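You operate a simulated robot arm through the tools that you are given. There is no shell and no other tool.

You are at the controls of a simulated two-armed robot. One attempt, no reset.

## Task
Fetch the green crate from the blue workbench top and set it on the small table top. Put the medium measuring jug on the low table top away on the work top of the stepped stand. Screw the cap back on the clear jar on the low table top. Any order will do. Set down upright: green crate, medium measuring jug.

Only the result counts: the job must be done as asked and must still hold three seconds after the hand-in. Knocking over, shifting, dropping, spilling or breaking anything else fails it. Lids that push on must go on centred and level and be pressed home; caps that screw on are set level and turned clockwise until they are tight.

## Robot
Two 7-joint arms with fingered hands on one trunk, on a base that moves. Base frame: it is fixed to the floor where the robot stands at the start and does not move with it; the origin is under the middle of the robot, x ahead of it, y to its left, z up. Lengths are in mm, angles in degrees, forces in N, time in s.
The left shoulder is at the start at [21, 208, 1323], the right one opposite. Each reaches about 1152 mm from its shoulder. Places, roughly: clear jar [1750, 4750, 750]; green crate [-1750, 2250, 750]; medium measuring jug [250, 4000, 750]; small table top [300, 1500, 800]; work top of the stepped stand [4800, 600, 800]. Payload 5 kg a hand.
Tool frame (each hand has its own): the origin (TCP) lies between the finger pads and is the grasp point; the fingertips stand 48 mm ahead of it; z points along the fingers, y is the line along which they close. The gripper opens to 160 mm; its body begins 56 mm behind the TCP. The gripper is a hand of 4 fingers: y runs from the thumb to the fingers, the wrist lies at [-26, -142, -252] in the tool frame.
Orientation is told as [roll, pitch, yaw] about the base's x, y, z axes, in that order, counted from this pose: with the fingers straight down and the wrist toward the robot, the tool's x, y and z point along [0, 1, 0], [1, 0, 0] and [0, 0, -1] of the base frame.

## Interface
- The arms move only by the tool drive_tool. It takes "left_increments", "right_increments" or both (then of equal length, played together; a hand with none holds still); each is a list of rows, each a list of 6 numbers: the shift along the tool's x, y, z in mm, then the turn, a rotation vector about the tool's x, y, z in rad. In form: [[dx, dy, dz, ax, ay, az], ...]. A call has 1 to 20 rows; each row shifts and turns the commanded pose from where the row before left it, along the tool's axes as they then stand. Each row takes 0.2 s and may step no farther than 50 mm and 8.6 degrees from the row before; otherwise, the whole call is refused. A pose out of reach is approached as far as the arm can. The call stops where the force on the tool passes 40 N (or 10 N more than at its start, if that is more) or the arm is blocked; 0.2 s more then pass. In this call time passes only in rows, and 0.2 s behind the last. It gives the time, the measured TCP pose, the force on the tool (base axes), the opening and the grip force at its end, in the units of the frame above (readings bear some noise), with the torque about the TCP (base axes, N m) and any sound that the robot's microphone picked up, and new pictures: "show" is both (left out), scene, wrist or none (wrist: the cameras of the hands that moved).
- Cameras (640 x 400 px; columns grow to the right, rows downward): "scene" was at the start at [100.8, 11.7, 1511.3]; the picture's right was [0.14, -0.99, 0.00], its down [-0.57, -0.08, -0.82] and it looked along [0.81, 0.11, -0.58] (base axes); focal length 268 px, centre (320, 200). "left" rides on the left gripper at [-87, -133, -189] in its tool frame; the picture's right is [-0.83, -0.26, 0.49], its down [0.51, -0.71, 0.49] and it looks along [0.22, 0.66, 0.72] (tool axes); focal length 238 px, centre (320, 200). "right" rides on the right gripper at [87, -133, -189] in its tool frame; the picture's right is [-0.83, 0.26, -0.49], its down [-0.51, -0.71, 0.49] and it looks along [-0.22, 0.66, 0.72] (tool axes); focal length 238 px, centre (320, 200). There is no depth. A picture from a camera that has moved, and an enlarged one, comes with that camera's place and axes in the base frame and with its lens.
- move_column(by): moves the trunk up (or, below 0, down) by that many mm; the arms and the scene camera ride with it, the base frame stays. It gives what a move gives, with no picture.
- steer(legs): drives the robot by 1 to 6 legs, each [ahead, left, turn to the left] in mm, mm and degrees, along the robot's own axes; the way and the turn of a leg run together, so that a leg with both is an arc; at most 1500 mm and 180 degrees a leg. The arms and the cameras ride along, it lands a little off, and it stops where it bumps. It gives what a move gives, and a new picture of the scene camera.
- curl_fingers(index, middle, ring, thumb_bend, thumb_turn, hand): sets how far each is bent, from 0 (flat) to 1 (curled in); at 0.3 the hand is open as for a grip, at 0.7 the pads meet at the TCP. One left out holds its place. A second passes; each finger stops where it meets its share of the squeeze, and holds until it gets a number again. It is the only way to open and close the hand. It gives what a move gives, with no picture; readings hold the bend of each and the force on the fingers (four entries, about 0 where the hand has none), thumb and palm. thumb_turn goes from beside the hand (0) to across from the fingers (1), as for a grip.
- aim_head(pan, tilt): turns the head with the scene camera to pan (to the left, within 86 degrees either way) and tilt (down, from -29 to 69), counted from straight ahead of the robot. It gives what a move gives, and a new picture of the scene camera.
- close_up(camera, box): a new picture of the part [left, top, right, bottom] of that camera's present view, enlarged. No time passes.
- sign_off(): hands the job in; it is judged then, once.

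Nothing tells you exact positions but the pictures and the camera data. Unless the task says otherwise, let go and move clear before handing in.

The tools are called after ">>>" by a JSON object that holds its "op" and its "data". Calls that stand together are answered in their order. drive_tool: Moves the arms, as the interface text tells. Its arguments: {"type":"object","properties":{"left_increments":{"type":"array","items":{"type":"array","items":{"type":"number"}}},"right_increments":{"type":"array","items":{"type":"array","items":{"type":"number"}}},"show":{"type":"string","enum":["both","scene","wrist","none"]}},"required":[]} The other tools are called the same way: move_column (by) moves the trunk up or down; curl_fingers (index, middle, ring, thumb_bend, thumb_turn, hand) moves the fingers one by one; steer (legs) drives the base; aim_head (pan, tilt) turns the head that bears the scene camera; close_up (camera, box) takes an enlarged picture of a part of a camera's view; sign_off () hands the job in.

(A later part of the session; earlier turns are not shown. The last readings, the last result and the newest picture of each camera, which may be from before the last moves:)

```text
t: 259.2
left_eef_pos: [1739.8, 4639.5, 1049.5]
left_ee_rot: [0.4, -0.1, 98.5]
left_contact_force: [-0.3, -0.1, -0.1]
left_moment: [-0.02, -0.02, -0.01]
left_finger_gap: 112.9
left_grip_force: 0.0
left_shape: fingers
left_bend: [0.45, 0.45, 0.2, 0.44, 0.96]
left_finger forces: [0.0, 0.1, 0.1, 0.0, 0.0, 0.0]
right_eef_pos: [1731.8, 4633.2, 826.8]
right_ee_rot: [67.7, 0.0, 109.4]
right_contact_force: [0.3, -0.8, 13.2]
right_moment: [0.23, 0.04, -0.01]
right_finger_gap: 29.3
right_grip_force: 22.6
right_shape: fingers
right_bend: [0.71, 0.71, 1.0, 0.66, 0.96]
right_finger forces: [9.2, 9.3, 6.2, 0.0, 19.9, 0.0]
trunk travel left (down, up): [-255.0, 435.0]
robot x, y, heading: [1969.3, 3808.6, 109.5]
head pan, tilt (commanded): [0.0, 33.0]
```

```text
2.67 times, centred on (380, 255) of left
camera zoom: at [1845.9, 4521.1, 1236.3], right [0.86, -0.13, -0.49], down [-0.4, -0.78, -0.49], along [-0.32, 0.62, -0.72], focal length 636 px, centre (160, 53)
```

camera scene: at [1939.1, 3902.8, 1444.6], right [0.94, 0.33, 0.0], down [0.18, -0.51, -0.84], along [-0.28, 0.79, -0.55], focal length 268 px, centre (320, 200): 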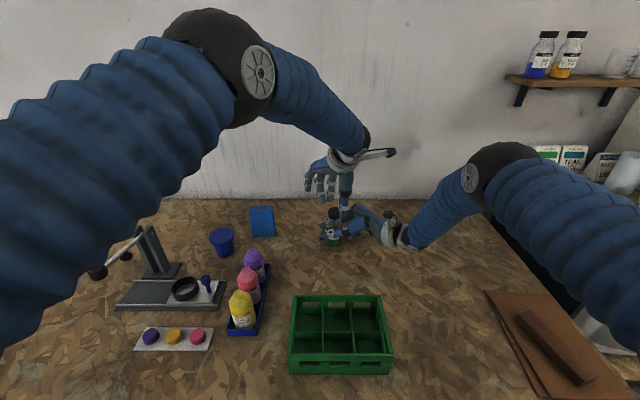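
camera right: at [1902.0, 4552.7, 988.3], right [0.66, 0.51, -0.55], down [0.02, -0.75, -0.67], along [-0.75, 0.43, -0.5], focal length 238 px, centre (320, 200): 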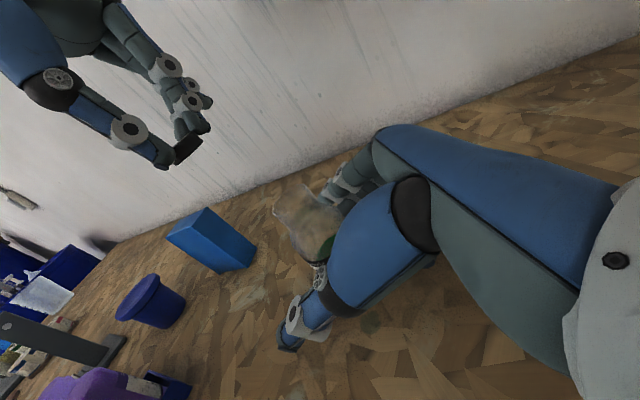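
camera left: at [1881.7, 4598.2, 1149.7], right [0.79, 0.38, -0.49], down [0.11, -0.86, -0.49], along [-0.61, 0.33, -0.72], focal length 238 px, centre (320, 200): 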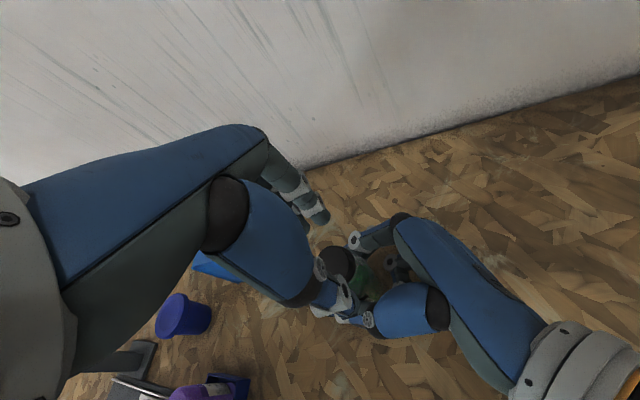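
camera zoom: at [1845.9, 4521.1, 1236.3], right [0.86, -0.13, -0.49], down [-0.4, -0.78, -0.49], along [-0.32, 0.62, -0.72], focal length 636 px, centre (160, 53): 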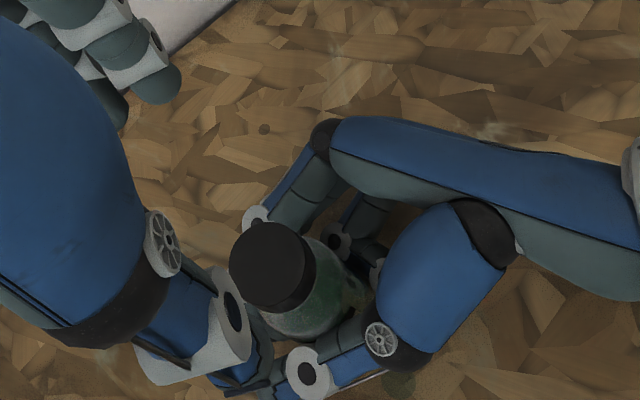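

>>> {"op": "drive_tool", "data": {"right_increments": [[1.2, 0, -0.5, 0, 0, 0]], "show": "none"}}

>>> {"op": "curl_fingers", "data": {"hand": "right", "index": 0.66, "middle": 0.66, "thumb_bend": 0.61}}

>>> {"op": "curl_fingers", "data": {"hand": "right", "index": 0.55, "middle": 0.55, "thumb_bend": 0.52}}

>>> {"op": "close_up", "data": {"camera": "scene", "box": [312, 195, 376, 251]}}

```text
t: 259.6
left_eef_pos: [1740.6, 4639.5, 1049.0]
left_ee_rot: [0.4, -0.2, 98.7]
left_contact_force: [0.4, 0.6, 0.5]
left_moment: [-0.04, 0.0, 0.01]
left_finger_gap: 113.2
left_grip_force: 0.1
left_shape: fingers
left_bend: [0.45, 0.45, 0.2, 0.44, 0.96]
left_finger forces: [0.0, 0.0, 0.0, 0.0, 0.0, 0.1]
right_eef_pos: [1731.4, 4632.2, 826.9]
right_ee_rot: [67.6, 0.0, 109.4]
right_contact_force: [-0.8, 1.0, 11.0]
right_moment: [0.32, 0.08, 0.01]
right_finger_gap: 29.2
right_grip_force: 22.5
right_shape: fingers
right_bend: [0.71, 0.71, 1.0, 0.66, 0.96]
right_finger forces: [9.5, 9.4, 6.9, 0.0, 19.3, 0.1]
trunk travel left (down, up): [-255.0, 435.0]
robot x, y, heading: [1967.6, 3806.7, 109.5]
head pan, tilt (commanded): [0.0, 33.0]
```

```text
t: 260.6
left_eef_pos: [1739.4, 4640.5, 1048.2]
left_ee_rot: [0.4, -0.1, 98.6]
left_contact_force: [-0.2, -1.1, 0.6]
left_moment: [-0.02, 0.04, 0.0]
left_finger_gap: 113.2
left_grip_force: 0.0
left_shape: fingers
left_bend: [0.45, 0.45, 0.2, 0.44, 0.96]
left_finger forces: [0.0, 0.0, 0.1, 0.0, 0.1, 0.0]
right_eef_pos: [1732.3, 4634.2, 824.9]
right_ee_rot: [67.6, 0.2, 109.4]
right_contact_force: [-0.2, 0.3, -1.1]
right_moment: [0.0, -0.02, 0.02]
right_finger_gap: 39.4
right_grip_force: 1.3
right_shape: fingers
right_bend: [0.66, 0.66, 1.0, 0.61, 0.98]
right_finger forces: [1.5, 0.1, 0.0, 0.0, 1.5, 0.1]
trunk travel left (down, up): [-255.0, 435.0]
robot x, y, heading: [1970.4, 3807.8, 109.6]
head pan, tilt (commanded): [0.0, 33.0]
```

```text
t: 261.6
left_eef_pos: [1738.8, 4640.3, 1048.0]
left_ee_rot: [0.3, 0.0, 98.7]
left_contact_force: [-0.2, -0.6, -0.4]
left_moment: [0.03, -0.03, -0.01]
left_finger_gap: 112.9
left_grip_force: 0.0
left_shape: fingers
left_bend: [0.45, 0.45, 0.2, 0.44, 0.96]
left_finger forces: [0.1, 0.0, 0.0, 0.0, 0.0, 0.0]
right_eef_pos: [1731.8, 4634.6, 824.9]
right_ee_rot: [67.6, 0.0, 109.4]
right_contact_force: [-0.3, 0.0, 0.6]
right_moment: [-0.03, 0.0, 0.0]
right_finger_gap: 76.9
right_grip_force: 0.0
right_shape: fingers
right_bend: [0.55, 0.55, 1.0, 0.52, 0.97]
right_finger forces: [0.1, 0.0, 0.0, 0.0, 0.0, 0.1]
trunk travel left (down, up): [-255.0, 435.0]
robot x, y, heading: [1971.1, 3809.3, 109.3]
head pan, tilt (commanded): [0.0, 33.0]
```

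```text
7.14 times, centred on (344, 223) of scene
camera zoom: at [1938.9, 3902.8, 1444.6], right [0.94, 0.33, 0.0], down [0.18, -0.51, -0.84], along [-0.28, 0.79, -0.55], focal length 1911 px, centre (149, 36)
```

zoom: 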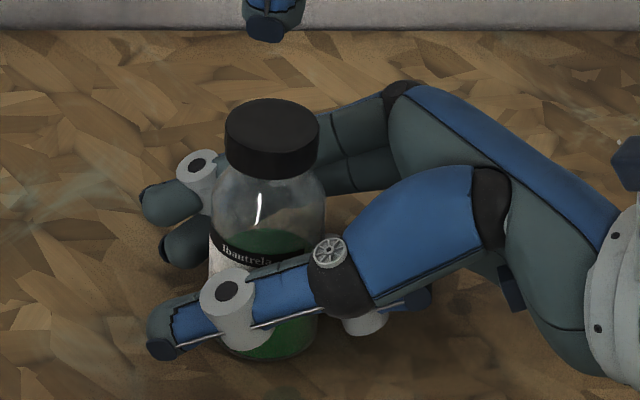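

The jar stands upright on its own. Opening the right hand fully and backing it away.

>>> {"op": "curl_fingers", "data": {"hand": "right", "index": 0.35, "middle": 0.35, "thumb_bend": 0.35}}

>>> {"op": "drive_tool", "data": {"right_increments": [[0, 0, -20, 0, 0, 0], [0, 0, -30, 0, 0, 0], [0, 0, -40, 0, 0, 0], [0, 0, -45, 0, 0, 0], [0, 0, -45, 0, 0, 0]], "left_increments": [[0, 0, -40, 0, 0, 0], [0, 0, -40, 0, 0, 0], [0, 0, -20, 0, 0, 0], [30, 0, 0, 0, 0, 0], [30, 0, 0, 0, 0, 0]], "show": "scene"}}

>>> {"op": "close_up", "data": {"camera": "scene", "box": [300, 190, 380, 250]}}

```text
t: 262.6
left_eef_pos: [1738.8, 4640.3, 1048.4]
left_ee_rot: [0.3, 0.0, 98.7]
left_contact_force: [-0.6, -0.1, -0.4]
left_moment: [0.01, 0.02, -0.02]
left_finger_gap: 113.2
left_grip_force: 0.1
left_shape: fingers
left_bend: [0.45, 0.45, 0.2, 0.44, 0.96]
left_finger forces: [0.0, 0.0, 0.0, 0.0, 0.0, 0.0]
right_eef_pos: [1731.9, 4633.9, 824.3]
right_ee_rot: [67.6, -0.1, 109.4]
right_contact_force: [-0.1, 0.3, 0.7]
right_moment: [-0.01, -0.02, 0.0]
right_finger_gap: 150.5
right_grip_force: 0.0
right_shape: fingers
right_bend: [0.35, 0.35, 1.0, 0.35, 0.97]
right_finger forces: [0.1, 0.1, 0.0, 0.0, 0.1, 0.1]
trunk travel left (down, up): [-255.0, 435.0]
robot x, y, heading: [1970.9, 3811.4, 109.5]
head pan, tilt (commanded): [0.0, 33.0]
```

```text
t: 263.8
left_eef_pos: [1681.2, 4627.6, 1149.8]
left_ee_rot: [0.3, 0.0, 98.6]
left_contact_force: [1.9, 0.7, -1.0]
left_moment: [-0.01, 0.2, 0.04]
left_finger_gap: 113.4
left_grip_force: 0.0
left_shape: fingers
left_bend: [0.45, 0.45, 0.2, 0.44, 0.96]
left_finger forces: [0.1, 0.0, 0.1, 0.0, 0.0, 0.0]
right_eef_pos: [1887.8, 4689.3, 893.9]
right_ee_rot: [67.8, 0.1, 109.5]
right_contact_force: [-2.5, -1.3, 0.0]
right_moment: [0.05, -0.04, -0.03]
right_finger_gap: 150.5
right_grip_force: 0.1
right_shape: fingers
right_bend: [0.35, 0.35, 1.0, 0.35, 0.97]
right_finger forces: [0.0, 0.1, 0.1, 0.0, 0.0, 0.0]
trunk travel left (down, up): [-255.0, 435.0]
robot x, y, heading: [1965.7, 3808.0, 109.3]
head pan, tilt (commanded): [0.0, 33.0]
camera scene: at [1939.4, 3902.7, 1444.6], right [0.94, 0.33, 0.0], down [0.18, -0.51, -0.84], along [-0.28, 0.79, -0.55], focal length 268 px, centre (320, 200)
```

scene: 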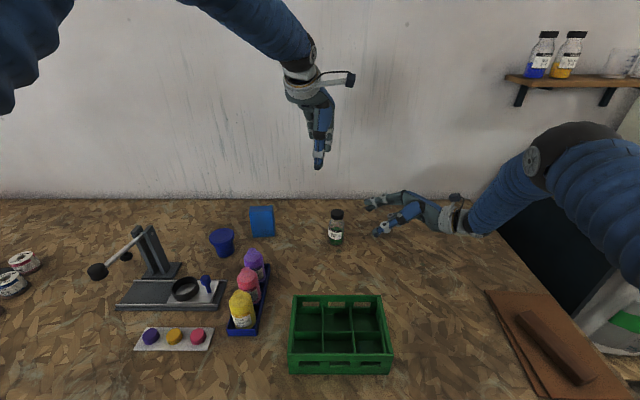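

```text
6.67 times, centred on (340, 220) of scene
camera zoom: at [1939.4, 3902.7, 1444.6], right [0.94, 0.33, 0.0], down [0.18, -0.51, -0.84], along [-0.28, 0.79, -0.55], focal length 1784 px, centre (187, 67)
```

zoom: 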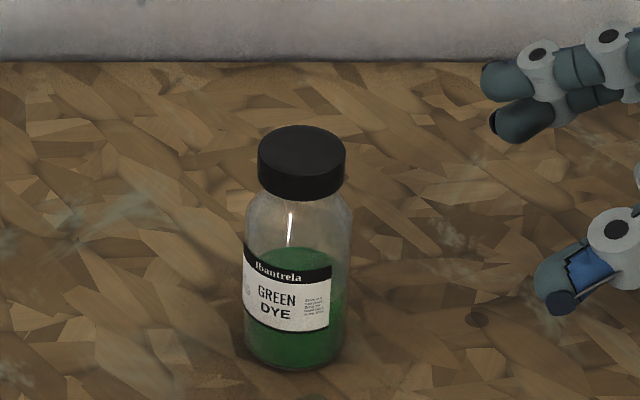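

Jar capped and standing upright, second job done. Now I'll bring the right arm back to its rest posture and the left hand up, then go for the jug.

>>> {"op": "drive_tool", "data": {"right_increments": [[37, -20, -15, 0, 0, 0], [37, -20, -15, 0, 0, 0], [37, -20, -15, 0, 0, 0], [37, -20, -15, 0, 0, 0], [37, -20, -15, 0, 0, 0], [0, -20, 0, 0, -0.1477, 0], [0, -20, 0, 0, -0.1477, 0], [0, -20, 0, 0, -0.1477, 0], [0, -20, 0, 0, -0.1477, 0], [0, -20, 0, 0, -0.1477, 0], [0, -20, 0, 0, -0.1477, 0], [0, -20, 0, 0, -0.1477, 0], [0, -20, 0, 0, -0.1477, 0]], "left_increments": [[30, -20, -10, 0, 0, 0], [30, -20, -10, 0, 0, 0], [30, -20, -10, 0, 0, 0], [30, -20, -10, 0, 0, 0], [30, -20, -10, 0, 0, 0], [30, -30, 0, 0, 0, -0.05], [30, -30, 0, 0, 0, -0.05], [20, -30, 0, 0, 0, -0.05], [0, -30, 0, 0, 0, -0.03], [0, -30, 0, 0, 0, 0], [0, -30, 0, 0, 0, 0], [0, -20, 0, 0, 0, 0], [0, 0, 0, 0, 0, 0]], "show": "scene"}}

>>> {"op": "curl_fingers", "data": {"hand": "right", "index": 0.3, "middle": 0.3, "ring": 0.3, "thumb_bend": 0.3}}

>>> {"op": "curl_fingers", "data": {"hand": "left", "index": 0.3, "middle": 0.3, "ring": 0.3, "thumb_bend": 0.3}}

```text
t: 266.6
left_eef_pos: [1521.8, 4305.1, 1198.8]
left_ee_rot: [0.1, 0.5, 108.9]
left_contact_force: [0.1, -0.7, 0.3]
left_moment: [0.04, 0.04, 0.0]
left_finger_gap: 113.2
left_grip_force: 0.1
left_shape: fingers
left_bend: [0.45, 0.45, 0.2, 0.44, 0.96]
left_finger forces: [0.0, 0.0, 0.0, 0.1, 0.0, 0.0]
left hand out of reach, approached as far as the arm can: row 12
right_eef_pos: [1973.7, 4441.6, 1092.7]
right_ee_rot: [-0.2, -0.1, 109.3]
right_contact_force: [0.0, -0.4, 0.1]
right_moment: [0.05, 0.0, -0.04]
right_finger_gap: 150.6
right_grip_force: 0.1
right_shape: fingers
right_bend: [0.35, 0.35, 1.0, 0.35, 0.97]
right_finger forces: [0.0, 0.1, 0.1, 0.0, 0.0, 0.0]
trunk travel left (down, up): [-255.0, 435.0]
robot x, y, heading: [1971.2, 3809.6, 109.3]
head pan, tilt (commanded): [0.0, 33.0]
camera scene: at [1938.9, 3901.2, 1444.7], right [0.94, 0.33, 0.0], down [0.18, -0.51, -0.84], along [-0.28, 0.79, -0.54], focal length 268 px, centre (320, 200)
```

scene: 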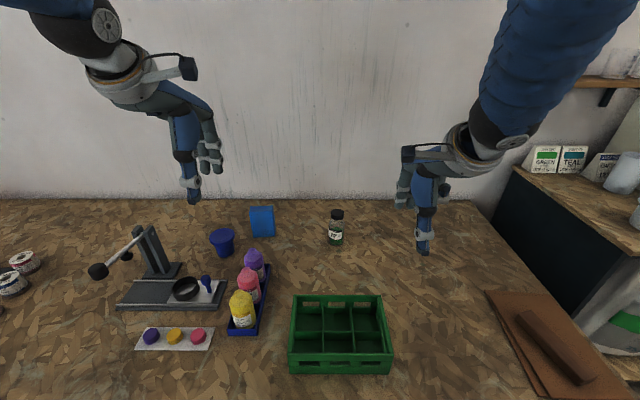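

```text
t: 267.6
left_eef_pos: [1521.6, 4306.6, 1197.0]
left_ee_rot: [0.2, 0.6, 108.9]
left_contact_force: [0.7, -1.5, -0.6]
left_moment: [-0.02, 0.04, 0.02]
left_finger_gap: 113.4
left_grip_force: 0.1
left_shape: fingers
left_bend: [0.45, 0.45, 0.2, 0.44, 0.96]
left_finger forces: [0.0, 0.0, 0.1, 0.1, 0.0, 0.0]
right_eef_pos: [1973.4, 4443.1, 1091.3]
right_ee_rot: [-0.2, 0.1, 109.4]
right_contact_force: [-0.1, 0.3, 0.3]
right_moment: [-0.06, 0.01, 0.0]
right_finger_gap: 169.9
right_grip_force: 0.0
right_shape: fingers
right_bend: [0.3, 0.3, 0.3, 0.3, 0.97]
right_finger forces: [0.0, 0.0, 0.0, 0.0, 0.0, 0.0]
trunk travel left (down, up): [-255.0, 435.0]
robot x, y, heading: [1968.3, 3808.3, 109.5]
head pan, tilt (commanded): [0.0, 33.0]
```

```text
t: 268.6
left_eef_pos: [1521.7, 4306.9, 1197.8]
left_ee_rot: [0.1, 0.6, 108.9]
left_contact_force: [0.0, -0.1, 0.8]
left_moment: [-0.01, -0.01, 0.01]
left_finger_gap: 170.3
left_grip_force: 0.0
left_shape: fingers
left_bend: [0.3, 0.3, 0.3, 0.3, 0.95]
left_finger forces: [0.0, 0.0, 0.1, 0.0, 0.1, 0.0]
right_eef_pos: [1973.5, 4442.5, 1092.2]
right_ee_rot: [-0.1, 0.1, 109.4]
right_contact_force: [-0.6, -0.9, -0.1]
right_moment: [0.04, 0.0, 0.02]
right_finger_gap: 169.6
right_grip_force: 0.0
right_shape: fingers
right_bend: [0.3, 0.3, 0.3, 0.3, 0.97]
right_finger forces: [0.0, 0.0, 0.0, 0.0, 0.0, 0.1]
trunk travel left (down, up): [-255.0, 435.0]
robot x, y, heading: [1968.7, 3812.0, 109.5]
head pan, tilt (commanded): [0.0, 33.0]
```

Both hands are back in rest posture. Now I drive left along the table to stand in front of the jug.

>>> {"op": "steer", "data": {"legs": [[-40, 0, 0], [0, 1300, 0]]}}

>>> {"op": "aim_head", "data": {"pan": 5, "tilt": 35}}

>>> {"op": "close_up", "data": {"camera": "scene", "box": [200, 150, 400, 350]}}

```text
t: 275.6
left_eef_pos: [317.8, 3830.5, 1198.3]
left_ee_rot: [0.1, 0.7, 109.3]
left_contact_force: [-0.4, -0.3, 0.3]
left_moment: [0.05, -0.05, -0.05]
left_finger_gap: 170.6
left_grip_force: 0.0
left_shape: fingers
left_bend: [0.3, 0.3, 0.3, 0.3, 0.95]
left_finger forces: [0.0, 0.0, 0.0, 0.1, 0.0, 0.0]
right_eef_pos: [768.0, 3970.0, 1091.6]
right_ee_rot: [0.0, 0.2, 109.8]
right_contact_force: [-0.5, -0.5, 0.7]
right_moment: [0.02, -0.03, 0.03]
right_finger_gap: 169.8
right_grip_force: 0.0
right_shape: fingers
right_bend: [0.3, 0.3, 0.3, 0.3, 0.97]
right_finger forces: [0.1, 0.0, 0.0, 0.0, 0.0, 0.1]
trunk travel left (down, up): [-255.0, 435.0]
robot x, y, heading: [770.2, 3330.8, 109.6]
head pan, tilt (commanded): [0.0, 33.0]
camera scene: at [738.4, 3429.7, 1444.6], right [0.94, 0.34, 0.0], down [0.19, -0.51, -0.84], along [-0.29, 0.79, -0.54], focal length 268 px, centre (320, 200)
```

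scene: 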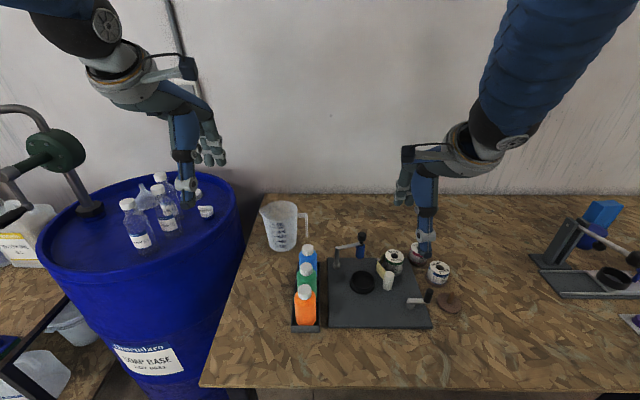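

```text
t: 276.2
left_eef_pos: [317.0, 3831.5, 1197.6]
left_ee_rot: [0.0, 0.6, 109.2]
left_contact_force: [0.2, 0.1, -0.2]
left_moment: [0.02, 0.01, -0.02]
left_finger_gap: 170.3
left_grip_force: 0.1
left_shape: fingers
left_bend: [0.3, 0.3, 0.3, 0.3, 0.95]
left_finger forces: [0.1, 0.0, 0.1, 0.0, 0.0, 0.1]
right_eef_pos: [769.2, 3970.6, 1093.8]
right_ee_rot: [-0.2, 0.1, 109.7]
right_contact_force: [1.4, 0.2, -0.7]
right_moment: [-0.01, -0.02, 0.03]
right_finger_gap: 169.9
right_grip_force: 0.0
right_shape: fingers
right_bend: [0.3, 0.3, 0.3, 0.3, 0.97]
right_finger forces: [0.0, 0.0, 0.0, 0.0, 0.1, 0.1]
trunk travel left (down, up): [-255.0, 435.0]
robot x, y, heading: [772.3, 3335.3, 109.8]
head pan, tilt (commanded): [5.0, 35.0]
camera scene: at [732.1, 3426.0, 1441.6], right [0.91, 0.42, 0.0], down [0.24, -0.52, -0.82], along [-0.34, 0.74, -0.57], focal length 268 px, centre (320, 200)
```

scene: 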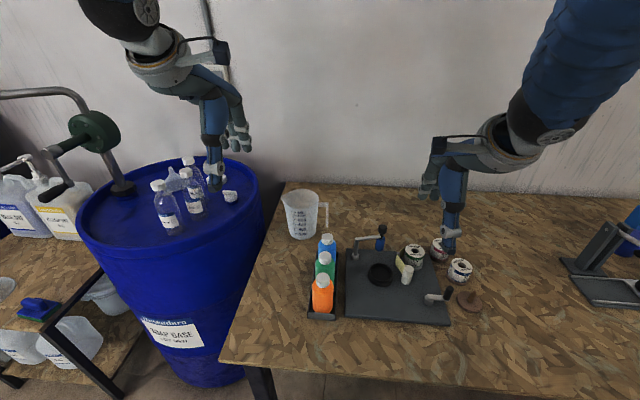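

```text
2.00 times, centred on (300, 250) of scene
camera zoom: at [732.1, 3426.0, 1441.6], right [0.91, 0.42, 0.0], down [0.24, -0.52, -0.82], along [-0.34, 0.74, -0.57], focal length 535 px, centre (360, 100)
```

zoom: 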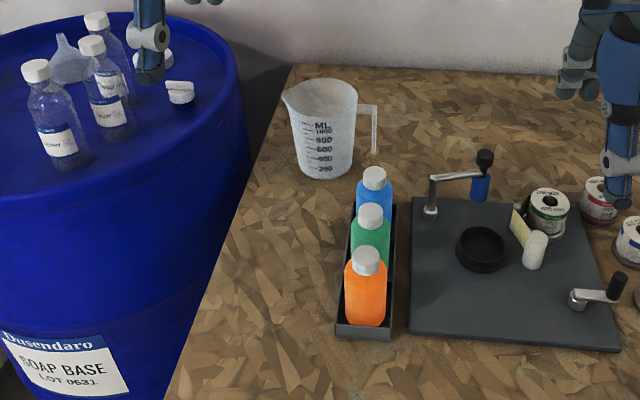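

>>> {"op": "close_up", "data": {"camera": "scene", "box": [262, 175, 342, 250]}}

```text
5.33 times, centred on (302, 212) of scene
camera zoom: at [732.1, 3426.0, 1441.6], right [0.91, 0.42, 0.0], down [0.24, -0.52, -0.82], along [-0.34, 0.74, -0.57], focal length 1427 px, centre (416, 133)
```

zoom: 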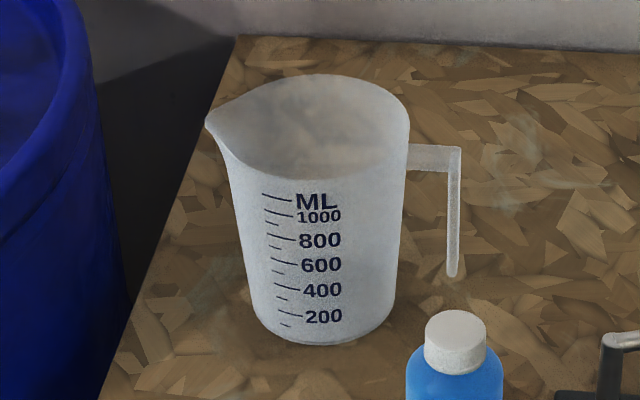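

The jug is at about (357,4085): 147 mm tall, 115 mm across the rim, spout left, handle right. I'll bring the left hand over it to straddle it front to back.

>>> {"op": "drive_tool", "data": {"left_increments": [[-20.3, 37.7, 0, 0, 0, 0], [-20.3, 37.7, 0, 0, 0, 0], [-20.3, 37.7, 0, 0, 0, 0], [-20.3, 37.7, 0, 0, 0, 0], [-20.3, 37.7, 0, 0, 0, 0], [-20.3, 37.7, 0, 0, 0, 0], [0, 0, 45, 0, 0, 0], [0, 0, 45, 0, 0, 0]]}}

>>> {"op": "close_up", "data": {"camera": "left", "box": [200, 150, 520, 350]}}

>>> {"op": "close_up", "data": {"camera": "scene", "box": [252, 120, 362, 250]}}

```text
t: 278.0
left_eef_pos: [359.6, 4084.7, 1103.2]
left_ee_rot: [0.2, 0.6, 109.3]
left_contact_force: [-0.8, 1.7, 1.7]
left_moment: [-0.21, -0.03, -0.06]
left_finger_gap: 170.8
left_grip_force: 0.0
left_shape: fingers
left_bend: [0.3, 0.3, 0.3, 0.3, 0.95]
left_finger forces: [0.0, 0.1, 0.0, 0.0, 0.0, 0.0]
right_eef_pos: [769.5, 3971.6, 1090.7]
right_ee_rot: [0.0, 0.1, 109.9]
right_contact_force: [0.2, 0.6, -0.8]
right_moment: [-0.12, 0.01, 0.03]
right_finger_gap: 169.8
right_grip_force: 0.1
right_shape: fingers
right_bend: [0.3, 0.3, 0.3, 0.3, 0.97]
right_finger forces: [0.0, 0.0, 0.1, 0.0, 0.0, 0.0]
trunk travel left (down, up): [-255.0, 435.0]
robot x, y, heading: [770.3, 3334.2, 109.6]
head pan, tilt (commanded): [5.0, 35.0]
camera scene: at [731.9, 3428.1, 1441.3], right [0.91, 0.42, 0.0], down [0.24, -0.52, -0.82], along [-0.34, 0.74, -0.58], focal length 268 px, centre (320, 200)
camera left: at [485.2, 3990.3, 1291.5], right [0.87, 0.03, -0.49], down [-0.24, -0.84, -0.48], along [-0.42, 0.54, -0.73], focal length 238 px, centre (320, 200)
```

scene: 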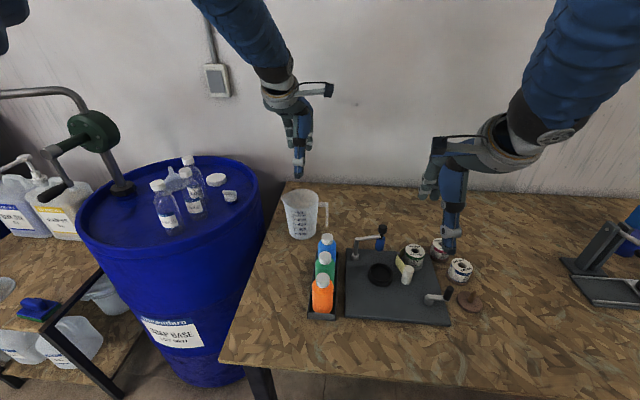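
left: 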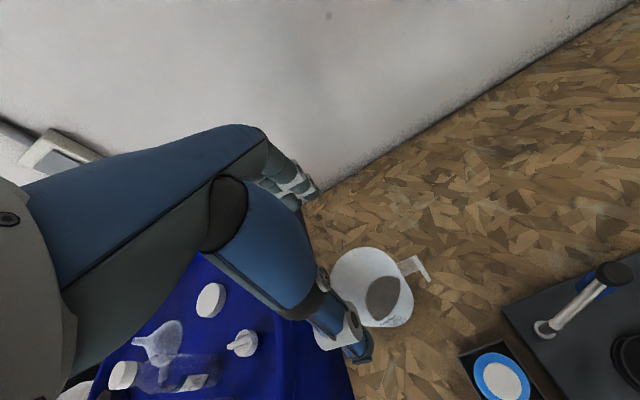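

```text
2.00 times, centred on (360, 250) of left
camera zoom: at [485.2, 3990.3, 1291.5], right [0.87, 0.03, -0.49], down [-0.24, -0.84, -0.48], along [-0.42, 0.54, -0.73], focal length 477 px, centre (240, 100)
```

zoom: 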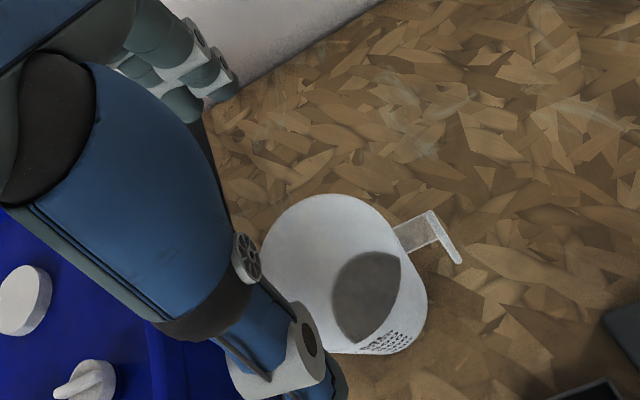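

```text
3.08 times, centred on (307, 185) of scene
camera zoom: at [731.9, 3428.1, 1441.3], right [0.91, 0.42, 0.0], down [0.24, -0.52, -0.82], along [-0.34, 0.74, -0.58], focal length 823 px, centre (360, 246)
```

zoom: 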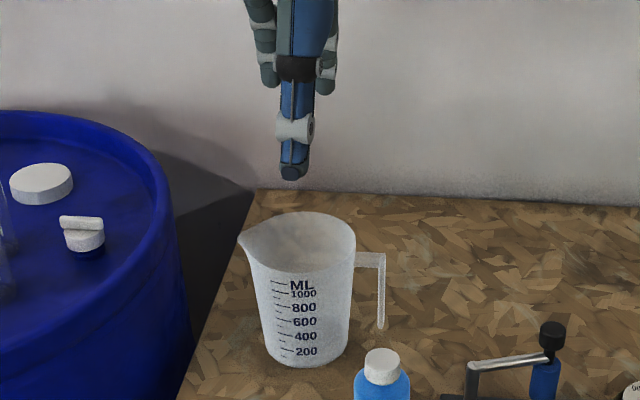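

>>> {"op": "drive_tool", "data": {"left_increments": [[1.5, 9, 0, 0, 0, 0], [0, 0, 45, 0, 0, 0], [0, 0, 45, 0, 0, 0], [0, 0, 40, 0, 0, 0]]}}

>>> {"op": "close_up", "data": {"camera": "left", "box": [200, 150, 520, 350]}}

>>> {"op": "close_up", "data": {"camera": "scene", "box": [252, 140, 362, 250]}}

```text
t: 279.0
left_eef_pos: [353.1, 4093.0, 973.4]
left_ee_rot: [0.2, 0.5, 109.2]
left_contact_force: [-0.6, 2.0, 1.9]
left_moment: [-0.22, -0.07, -0.04]
left_finger_gap: 170.7
left_grip_force: 0.1
left_shape: fingers
left_bend: [0.3, 0.3, 0.3, 0.3, 0.95]
left_finger forces: [0.0, 0.1, 0.0, 0.0, 0.0, 0.0]
right_eef_pos: [767.3, 3971.9, 1091.4]
right_ee_rot: [-0.1, 0.2, 109.8]
right_contact_force: [-0.8, 0.3, -0.1]
right_moment: [-0.06, -0.03, 0.07]
right_finger_gap: 169.8
right_grip_force: 0.1
right_shape: fingers
right_bend: [0.3, 0.3, 0.3, 0.3, 0.97]
right_finger forces: [0.1, 0.1, 0.0, 0.0, 0.0, 0.1]
trunk travel left (down, up): [-255.0, 435.0]
robot x, y, heading: [770.8, 3336.6, 110.0]
head pan, tilt (commanded): [5.0, 35.0]
camera scene: at [731.3, 3427.6, 1441.3], right [0.91, 0.42, 0.0], down [0.24, -0.52, -0.82], along [-0.34, 0.74, -0.57], focal length 268 px, centre (320, 200)
camera left: at [477.5, 3997.5, 1161.8], right [0.87, 0.03, -0.49], down [-0.24, -0.84, -0.48], along [-0.42, 0.54, -0.73], focal length 238 px, centre (320, 200)
```

scene: 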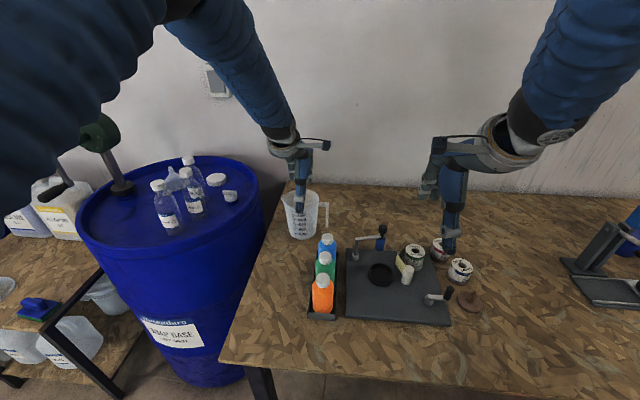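
left: 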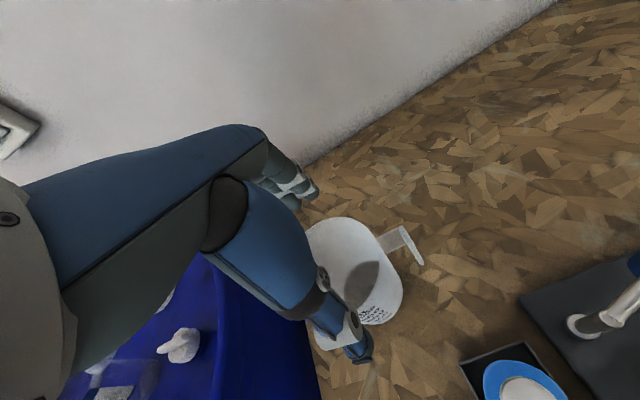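

```text
2.00 times, centred on (360, 250) of left
camera zoom: at [477.5, 3997.5, 1161.8], right [0.87, 0.03, -0.49], down [-0.24, -0.84, -0.48], along [-0.42, 0.54, -0.73], focal length 477 px, centre (240, 100)
```

zoom: 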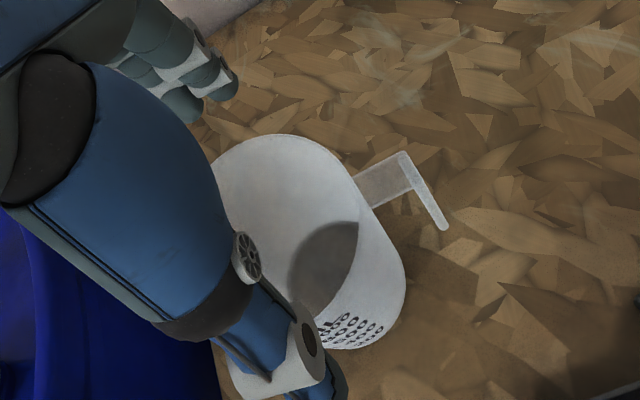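

```text
3.64 times, centred on (307, 195) of scene
camera zoom: at [731.3, 3427.6, 1441.3], right [0.91, 0.42, 0.0], down [0.24, -0.52, -0.82], along [-0.34, 0.74, -0.57], focal length 973 px, centre (367, 218)
```

zoom: 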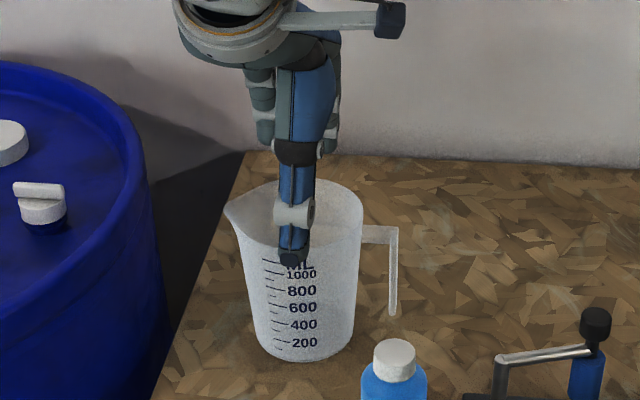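

>>> {"op": "drive_tool", "data": {"left_increments": [[0, -6, 0, 0, 0, 0], [0, 0, 20, 0, 0, 0], [0, 0, 20, 0, 0, 0]]}}

>>> {"op": "close_up", "data": {"camera": "left", "box": [200, 130, 520, 330]}}

>>> {"op": "close_up", "data": {"camera": "scene", "box": [262, 160, 342, 250]}}

```text
t: 279.8
left_eef_pos: [354.1, 4085.0, 933.9]
left_ee_rot: [0.1, 0.6, 109.3]
left_contact_force: [-1.2, 0.7, 0.8]
left_moment: [-0.08, -0.02, 0.0]
left_finger_gap: 170.6
left_grip_force: 0.2
left_shape: fingers
left_bend: [0.3, 0.3, 0.3, 0.3, 0.95]
left_finger forces: [0.0, 0.0, 0.0, 0.1, 0.0, 0.0]
right_eef_pos: [769.7, 3970.4, 1092.7]
right_ee_rot: [-0.1, 0.1, 109.7]
right_contact_force: [0.0, 0.0, 0.2]
right_moment: [-0.03, -0.02, -0.01]
right_finger_gap: 169.7
right_grip_force: 0.0
right_shape: fingers
right_bend: [0.3, 0.3, 0.3, 0.3, 0.97]
right_finger forces: [0.0, 0.0, 0.0, 0.1, 0.0, 0.0]
trunk travel left (down, up): [-255.0, 435.0]
robot x, y, heading: [768.1, 3333.8, 109.8]
head pan, tilt (commanded): [5.0, 35.0]
camera scene: at [731.7, 3426.4, 1441.5], right [0.91, 0.42, 0.0], down [0.24, -0.52, -0.82], along [-0.34, 0.74, -0.57], focal length 268 px, centre (320, 200)
camera left: at [480.5, 3990.4, 1122.9], right [0.87, 0.03, -0.49], down [-0.24, -0.84, -0.48], along [-0.42, 0.54, -0.73], focal length 238 px, centre (320, 200)
```

scene: 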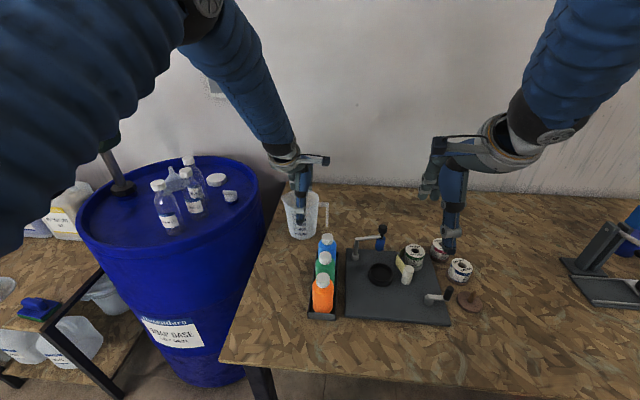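
left: 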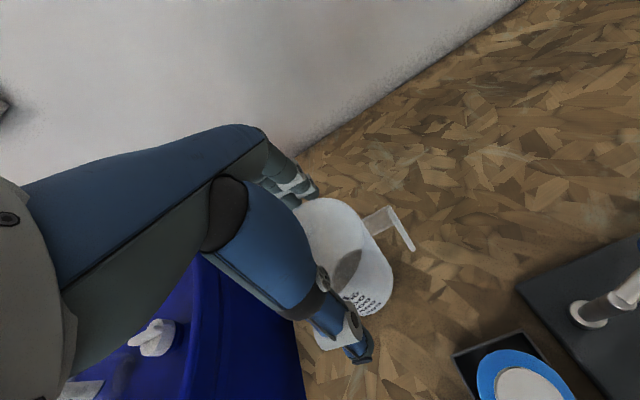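

```text
2.00 times, centred on (360, 230) of left
camera zoom: at [480.5, 3990.4, 1122.9], right [0.87, 0.03, -0.49], down [-0.24, -0.84, -0.48], along [-0.42, 0.54, -0.73], focal length 477 px, centre (240, 140)
```

zoom: 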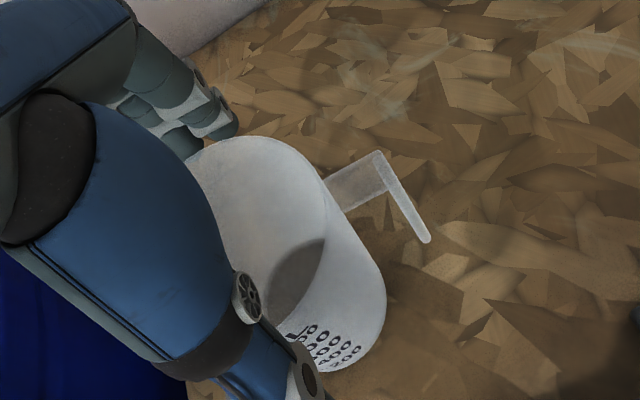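

```text
4.44 times, centred on (302, 205) of scene
camera zoom: at [731.7, 3426.4, 1441.5], right [0.91, 0.42, 0.0], down [0.24, -0.52, -0.82], along [-0.34, 0.74, -0.57], focal length 1189 px, centre (400, 178)
```

zoom: 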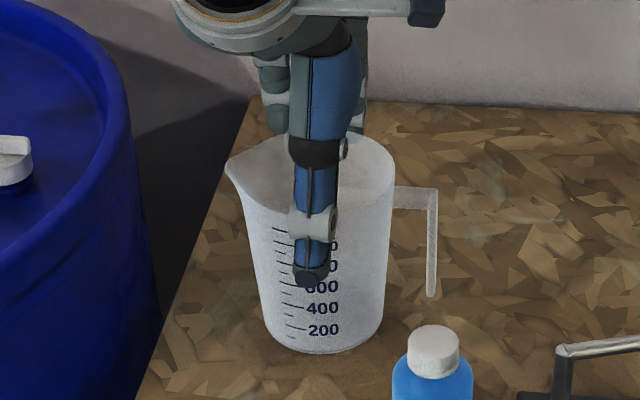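

>>> {"op": "drive_tool", "data": {"left_increments": [[0, 0, 15, 0, 0, 0], [0, 0, 15, 0, 0, 0], [0, 0, 14, 0, 0, 0]], "show": "none"}}

>>> {"op": "curl_fingers", "data": {"hand": "left", "index": 0.42, "middle": 0.42, "ring": 0.42, "thumb_bend": 0.42}}

>>> {"op": "close_up", "data": {"camera": "scene", "box": [262, 160, 342, 250]}}

>>> {"op": "close_up", "data": {"camera": "left", "box": [200, 110, 520, 310]}}

```text
t: 280.6
left_eef_pos: [355.9, 4083.9, 889.7]
left_ee_rot: [0.1, 0.6, 109.4]
left_contact_force: [-0.4, 0.2, 0.2]
left_moment: [-0.06, -0.03, -0.03]
left_finger_gap: 171.3
left_grip_force: 0.0
left_shape: fingers
left_bend: [0.3, 0.3, 0.3, 0.3, 0.95]
left_finger forces: [0.5, 0.0, 0.0, 0.0, 0.7, 0.0]
right_eef_pos: [770.1, 3970.5, 1092.1]
right_ee_rot: [-0.2, 0.1, 109.8]
right_contact_force: [-0.7, 0.2, 0.5]
right_moment: [-0.04, -0.04, -0.03]
right_finger_gap: 170.1
right_grip_force: 0.1
right_shape: fingers
right_bend: [0.3, 0.3, 0.3, 0.3, 0.97]
right_finger forces: [0.0, 0.1, 0.0, 0.0, 0.0, 0.1]
trunk travel left (down, up): [-255.0, 435.0]
robot x, y, heading: [771.9, 3337.4, 109.9]
head pan, tilt (commanded): [5.0, 35.0]
```

```text
t: 281.6
left_eef_pos: [355.9, 4083.9, 889.9]
left_ee_rot: [0.1, 0.7, 109.3]
left_contact_force: [0.4, 1.0, -0.4]
left_moment: [0.01, 0.02, -0.01]
left_finger_gap: 149.9
left_grip_force: 22.3
left_shape: fingers
left_bend: [0.34, 0.42, 0.42, 0.38, 0.96]
left_finger forces: [22.6, 0.1, 0.0, 0.0, 22.3, 0.0]
right_eef_pos: [769.6, 3970.4, 1093.5]
right_ee_rot: [-0.1, 0.1, 109.9]
right_contact_force: [0.0, 0.3, -0.7]
right_moment: [-0.03, 0.02, -0.04]
right_finger_gap: 169.8
right_grip_force: 0.0
right_shape: fingers
right_bend: [0.3, 0.3, 0.3, 0.3, 0.97]
right_finger forces: [0.0, 0.0, 0.1, 0.1, 0.1, 0.1]
trunk travel left (down, up): [-255.0, 435.0]
robot x, y, heading: [772.7, 3337.9, 110.0]
head pan, tilt (commanded): [5.0, 35.0]
```

```text
4.44 times, centred on (302, 205) of scene
camera zoom: at [732.0, 3426.1, 1441.5], right [0.91, 0.42, 0.0], down [0.24, -0.52, -0.82], along [-0.34, 0.74, -0.57], focal length 1189 px, centre (400, 178)
```

zoom: 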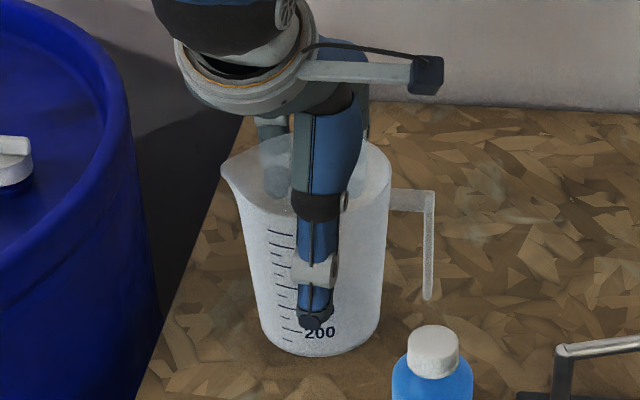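

```text
2.00 times, centred on (360, 210) of left
camera zoom: at [481.4, 3989.3, 1078.7], right [0.87, 0.03, -0.49], down [-0.24, -0.84, -0.48], along [-0.42, 0.54, -0.73], focal length 477 px, centre (240, 180)
```

zoom: 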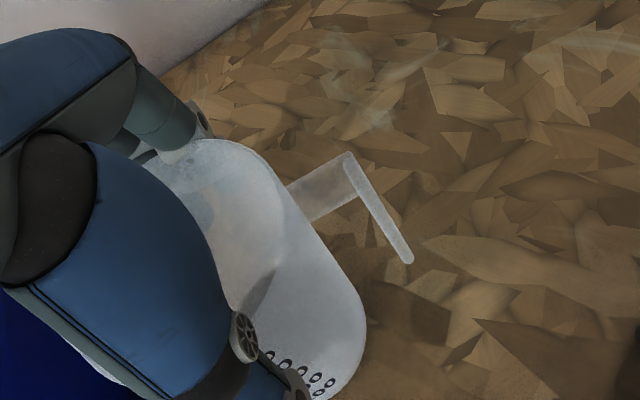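

The hand is too deep, since the rim touches the finger roots. I'll open, rise about 27 mm and grip with the finger pads instead.

>>> {"op": "curl_fingers", "data": {"hand": "left", "index": 0.3, "middle": 0.3, "ring": 0.3, "thumb_bend": 0.3}}

>>> {"op": "drive_tool", "data": {"left_increments": [[0, 0, -14, 0, 0, 0], [0, 0, -14, 0, 0, 0]], "show": "none"}}

>>> {"op": "close_up", "data": {"camera": "left", "box": [200, 110, 520, 310]}}

>>> {"op": "close_up", "data": {"camera": "scene", "box": [262, 160, 342, 250]}}

```text
t: 282.6
left_eef_pos: [355.7, 4084.3, 890.1]
left_ee_rot: [0.1, 0.6, 109.3]
left_contact_force: [0.0, 0.9, 0.7]
left_moment: [0.04, -0.05, 0.0]
left_finger_gap: 170.8
left_grip_force: 0.6
left_shape: fingers
left_bend: [0.3, 0.3, 0.3, 0.3, 0.95]
left_finger forces: [0.7, 0.1, 0.0, 0.0, 0.0, 0.0]
right_eef_pos: [769.2, 3971.0, 1093.5]
right_ee_rot: [0.0, 0.0, 109.7]
right_contact_force: [0.3, 0.4, 0.1]
right_moment: [0.02, -0.01, -0.02]
right_finger_gap: 169.6
right_grip_force: 0.0
right_shape: fingers
right_bend: [0.3, 0.3, 0.3, 0.3, 0.97]
right_finger forces: [0.0, 0.0, 0.0, 0.0, 0.1, 0.1]
trunk travel left (down, up): [-255.0, 435.0]
robot x, y, heading: [771.9, 3335.2, 109.8]
head pan, tilt (commanded): [5.0, 35.0]
```

```text
t: 283.2
left_eef_pos: [355.2, 4083.7, 919.2]
left_ee_rot: [0.2, 0.5, 109.3]
left_contact_force: [0.6, -0.2, -1.2]
left_moment: [0.04, 0.02, -0.01]
left_finger_gap: 170.6
left_grip_force: 0.1
left_shape: fingers
left_bend: [0.3, 0.3, 0.3, 0.3, 0.95]
left_finger forces: [0.1, 0.0, 0.0, 0.0, 0.0, 0.0]
right_eef_pos: [769.9, 3971.6, 1092.8]
right_ee_rot: [-0.1, 0.0, 109.7]
right_contact_force: [0.1, 0.5, 0.3]
right_moment: [0.01, 0.04, -0.01]
right_finger_gap: 169.7
right_grip_force: 0.1
right_shape: fingers
right_bend: [0.3, 0.3, 0.3, 0.3, 0.97]
right_finger forces: [0.0, 0.0, 0.1, 0.1, 0.1, 0.0]
trunk travel left (down, up): [-255.0, 435.0]
robot x, y, heading: [768.1, 3338.0, 109.9]
head pan, tilt (commanded): [5.0, 35.0]
```

```text
2.00 times, centred on (360, 210) of left
camera zoom: at [480.9, 3988.6, 1107.6], right [0.87, 0.03, -0.49], down [-0.24, -0.84, -0.48], along [-0.42, 0.54, -0.73], focal length 477 px, centre (240, 180)
```

zoom: 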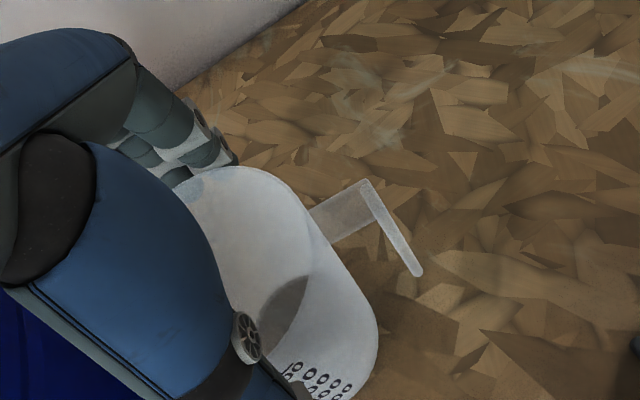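

```text
4.44 times, centred on (302, 205) of scene
camera zoom: at [732.1, 3426.0, 1441.6], right [0.91, 0.42, 0.0], down [0.24, -0.52, -0.82], along [-0.34, 0.74, -0.57], focal length 1189 px, centre (400, 178)
```

zoom: 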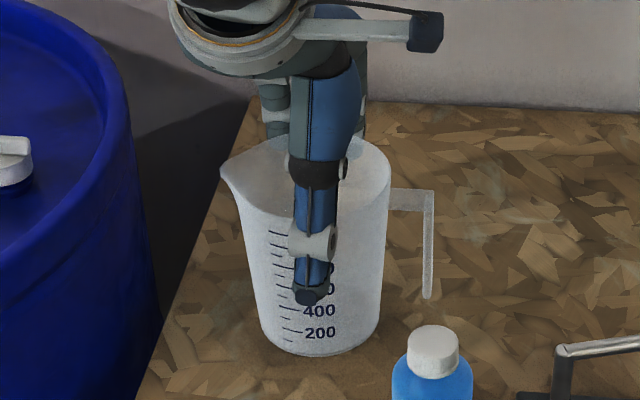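

>>> {"op": "curl_fingers", "data": {"hand": "left", "index": 0.42, "middle": 0.42, "ring": 0.45, "thumb_bend": 0.42}}

>>> {"op": "curl_fingers", "data": {"hand": "left", "index": 0.48, "middle": 0.48, "ring": 0.52, "thumb_bend": 0.48}}

>>> {"op": "close_up", "data": {"camera": "scene", "box": [262, 160, 342, 250]}}

>>> {"op": "close_up", "data": {"camera": "left", "box": [200, 110, 520, 310]}}

```text
t: 284.2
left_eef_pos: [356.0, 4083.5, 918.2]
left_ee_rot: [0.1, 0.5, 109.3]
left_contact_force: [0.6, 0.0, 0.2]
left_moment: [0.03, -0.03, 0.01]
left_finger_gap: 134.3
left_grip_force: 6.3
left_shape: fingers
left_bend: [0.39, 0.42, 0.45, 0.4, 0.96]
left_finger forces: [6.5, 0.0, 0.0, 0.1, 6.5, 0.1]
right_eef_pos: [769.3, 3970.3, 1092.9]
right_ee_rot: [-0.1, 0.0, 109.8]
right_contact_force: [-0.4, 0.1, 0.3]
right_moment: [-0.03, -0.01, 0.0]
right_finger_gap: 169.7
right_grip_force: 0.1
right_shape: fingers
right_bend: [0.3, 0.3, 0.3, 0.3, 0.97]
right_finger forces: [0.0, 0.1, 0.0, 0.1, 0.1, 0.0]
trunk travel left (down, up): [-255.0, 435.0]
robot x, y, heading: [771.1, 3334.3, 110.1]
head pan, tilt (commanded): [5.0, 35.0]
```

```text
t: 285.2
left_eef_pos: [355.1, 4083.9, 917.9]
left_ee_rot: [0.1, 0.7, 109.2]
left_contact_force: [-0.6, 1.1, 0.9]
left_moment: [0.22, 0.12, -0.03]
left_finger_gap: 130.3
left_grip_force: 21.6
left_shape: fingers
left_bend: [0.41, 0.45, 0.51, 0.42, 0.96]
left_finger forces: [14.9, 5.2, 1.5, 0.0, 21.3, 0.0]
right_eef_pos: [769.9, 3970.0, 1092.1]
right_ee_rot: [-0.1, 0.0, 109.8]
right_contact_force: [0.2, -0.9, -0.4]
right_moment: [0.01, 0.0, 0.0]
right_finger_gap: 170.0
right_grip_force: 0.1
right_shape: fingers
right_bend: [0.3, 0.3, 0.3, 0.3, 0.97]
right_finger forces: [0.1, 0.1, 0.1, 0.1, 0.1, 0.0]
trunk travel left (down, up): [-255.0, 435.0]
robot x, y, heading: [773.1, 3334.3, 109.9]
head pan, tilt (commanded): [5.0, 35.0]
```

```text
4.44 times, centred on (302, 205) of scene
camera zoom: at [732.1, 3426.1, 1441.5], right [0.91, 0.42, 0.0], down [0.24, -0.52, -0.82], along [-0.34, 0.74, -0.57], focal length 1189 px, centre (400, 178)
```

zoom: 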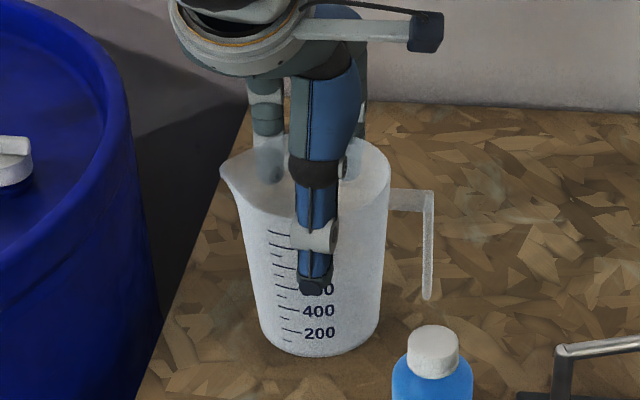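

```text
2.00 times, centred on (360, 210) of left
camera zoom: at [480.9, 3988.8, 1107.4], right [0.87, 0.03, -0.49], down [-0.24, -0.84, -0.48], along [-0.42, 0.54, -0.73], focal length 477 px, centre (240, 180)
```

zoom: 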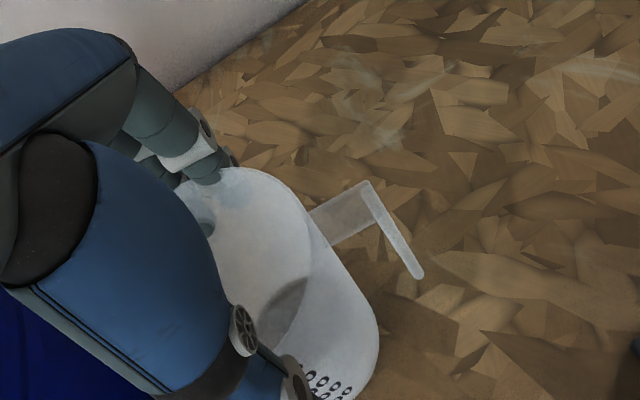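

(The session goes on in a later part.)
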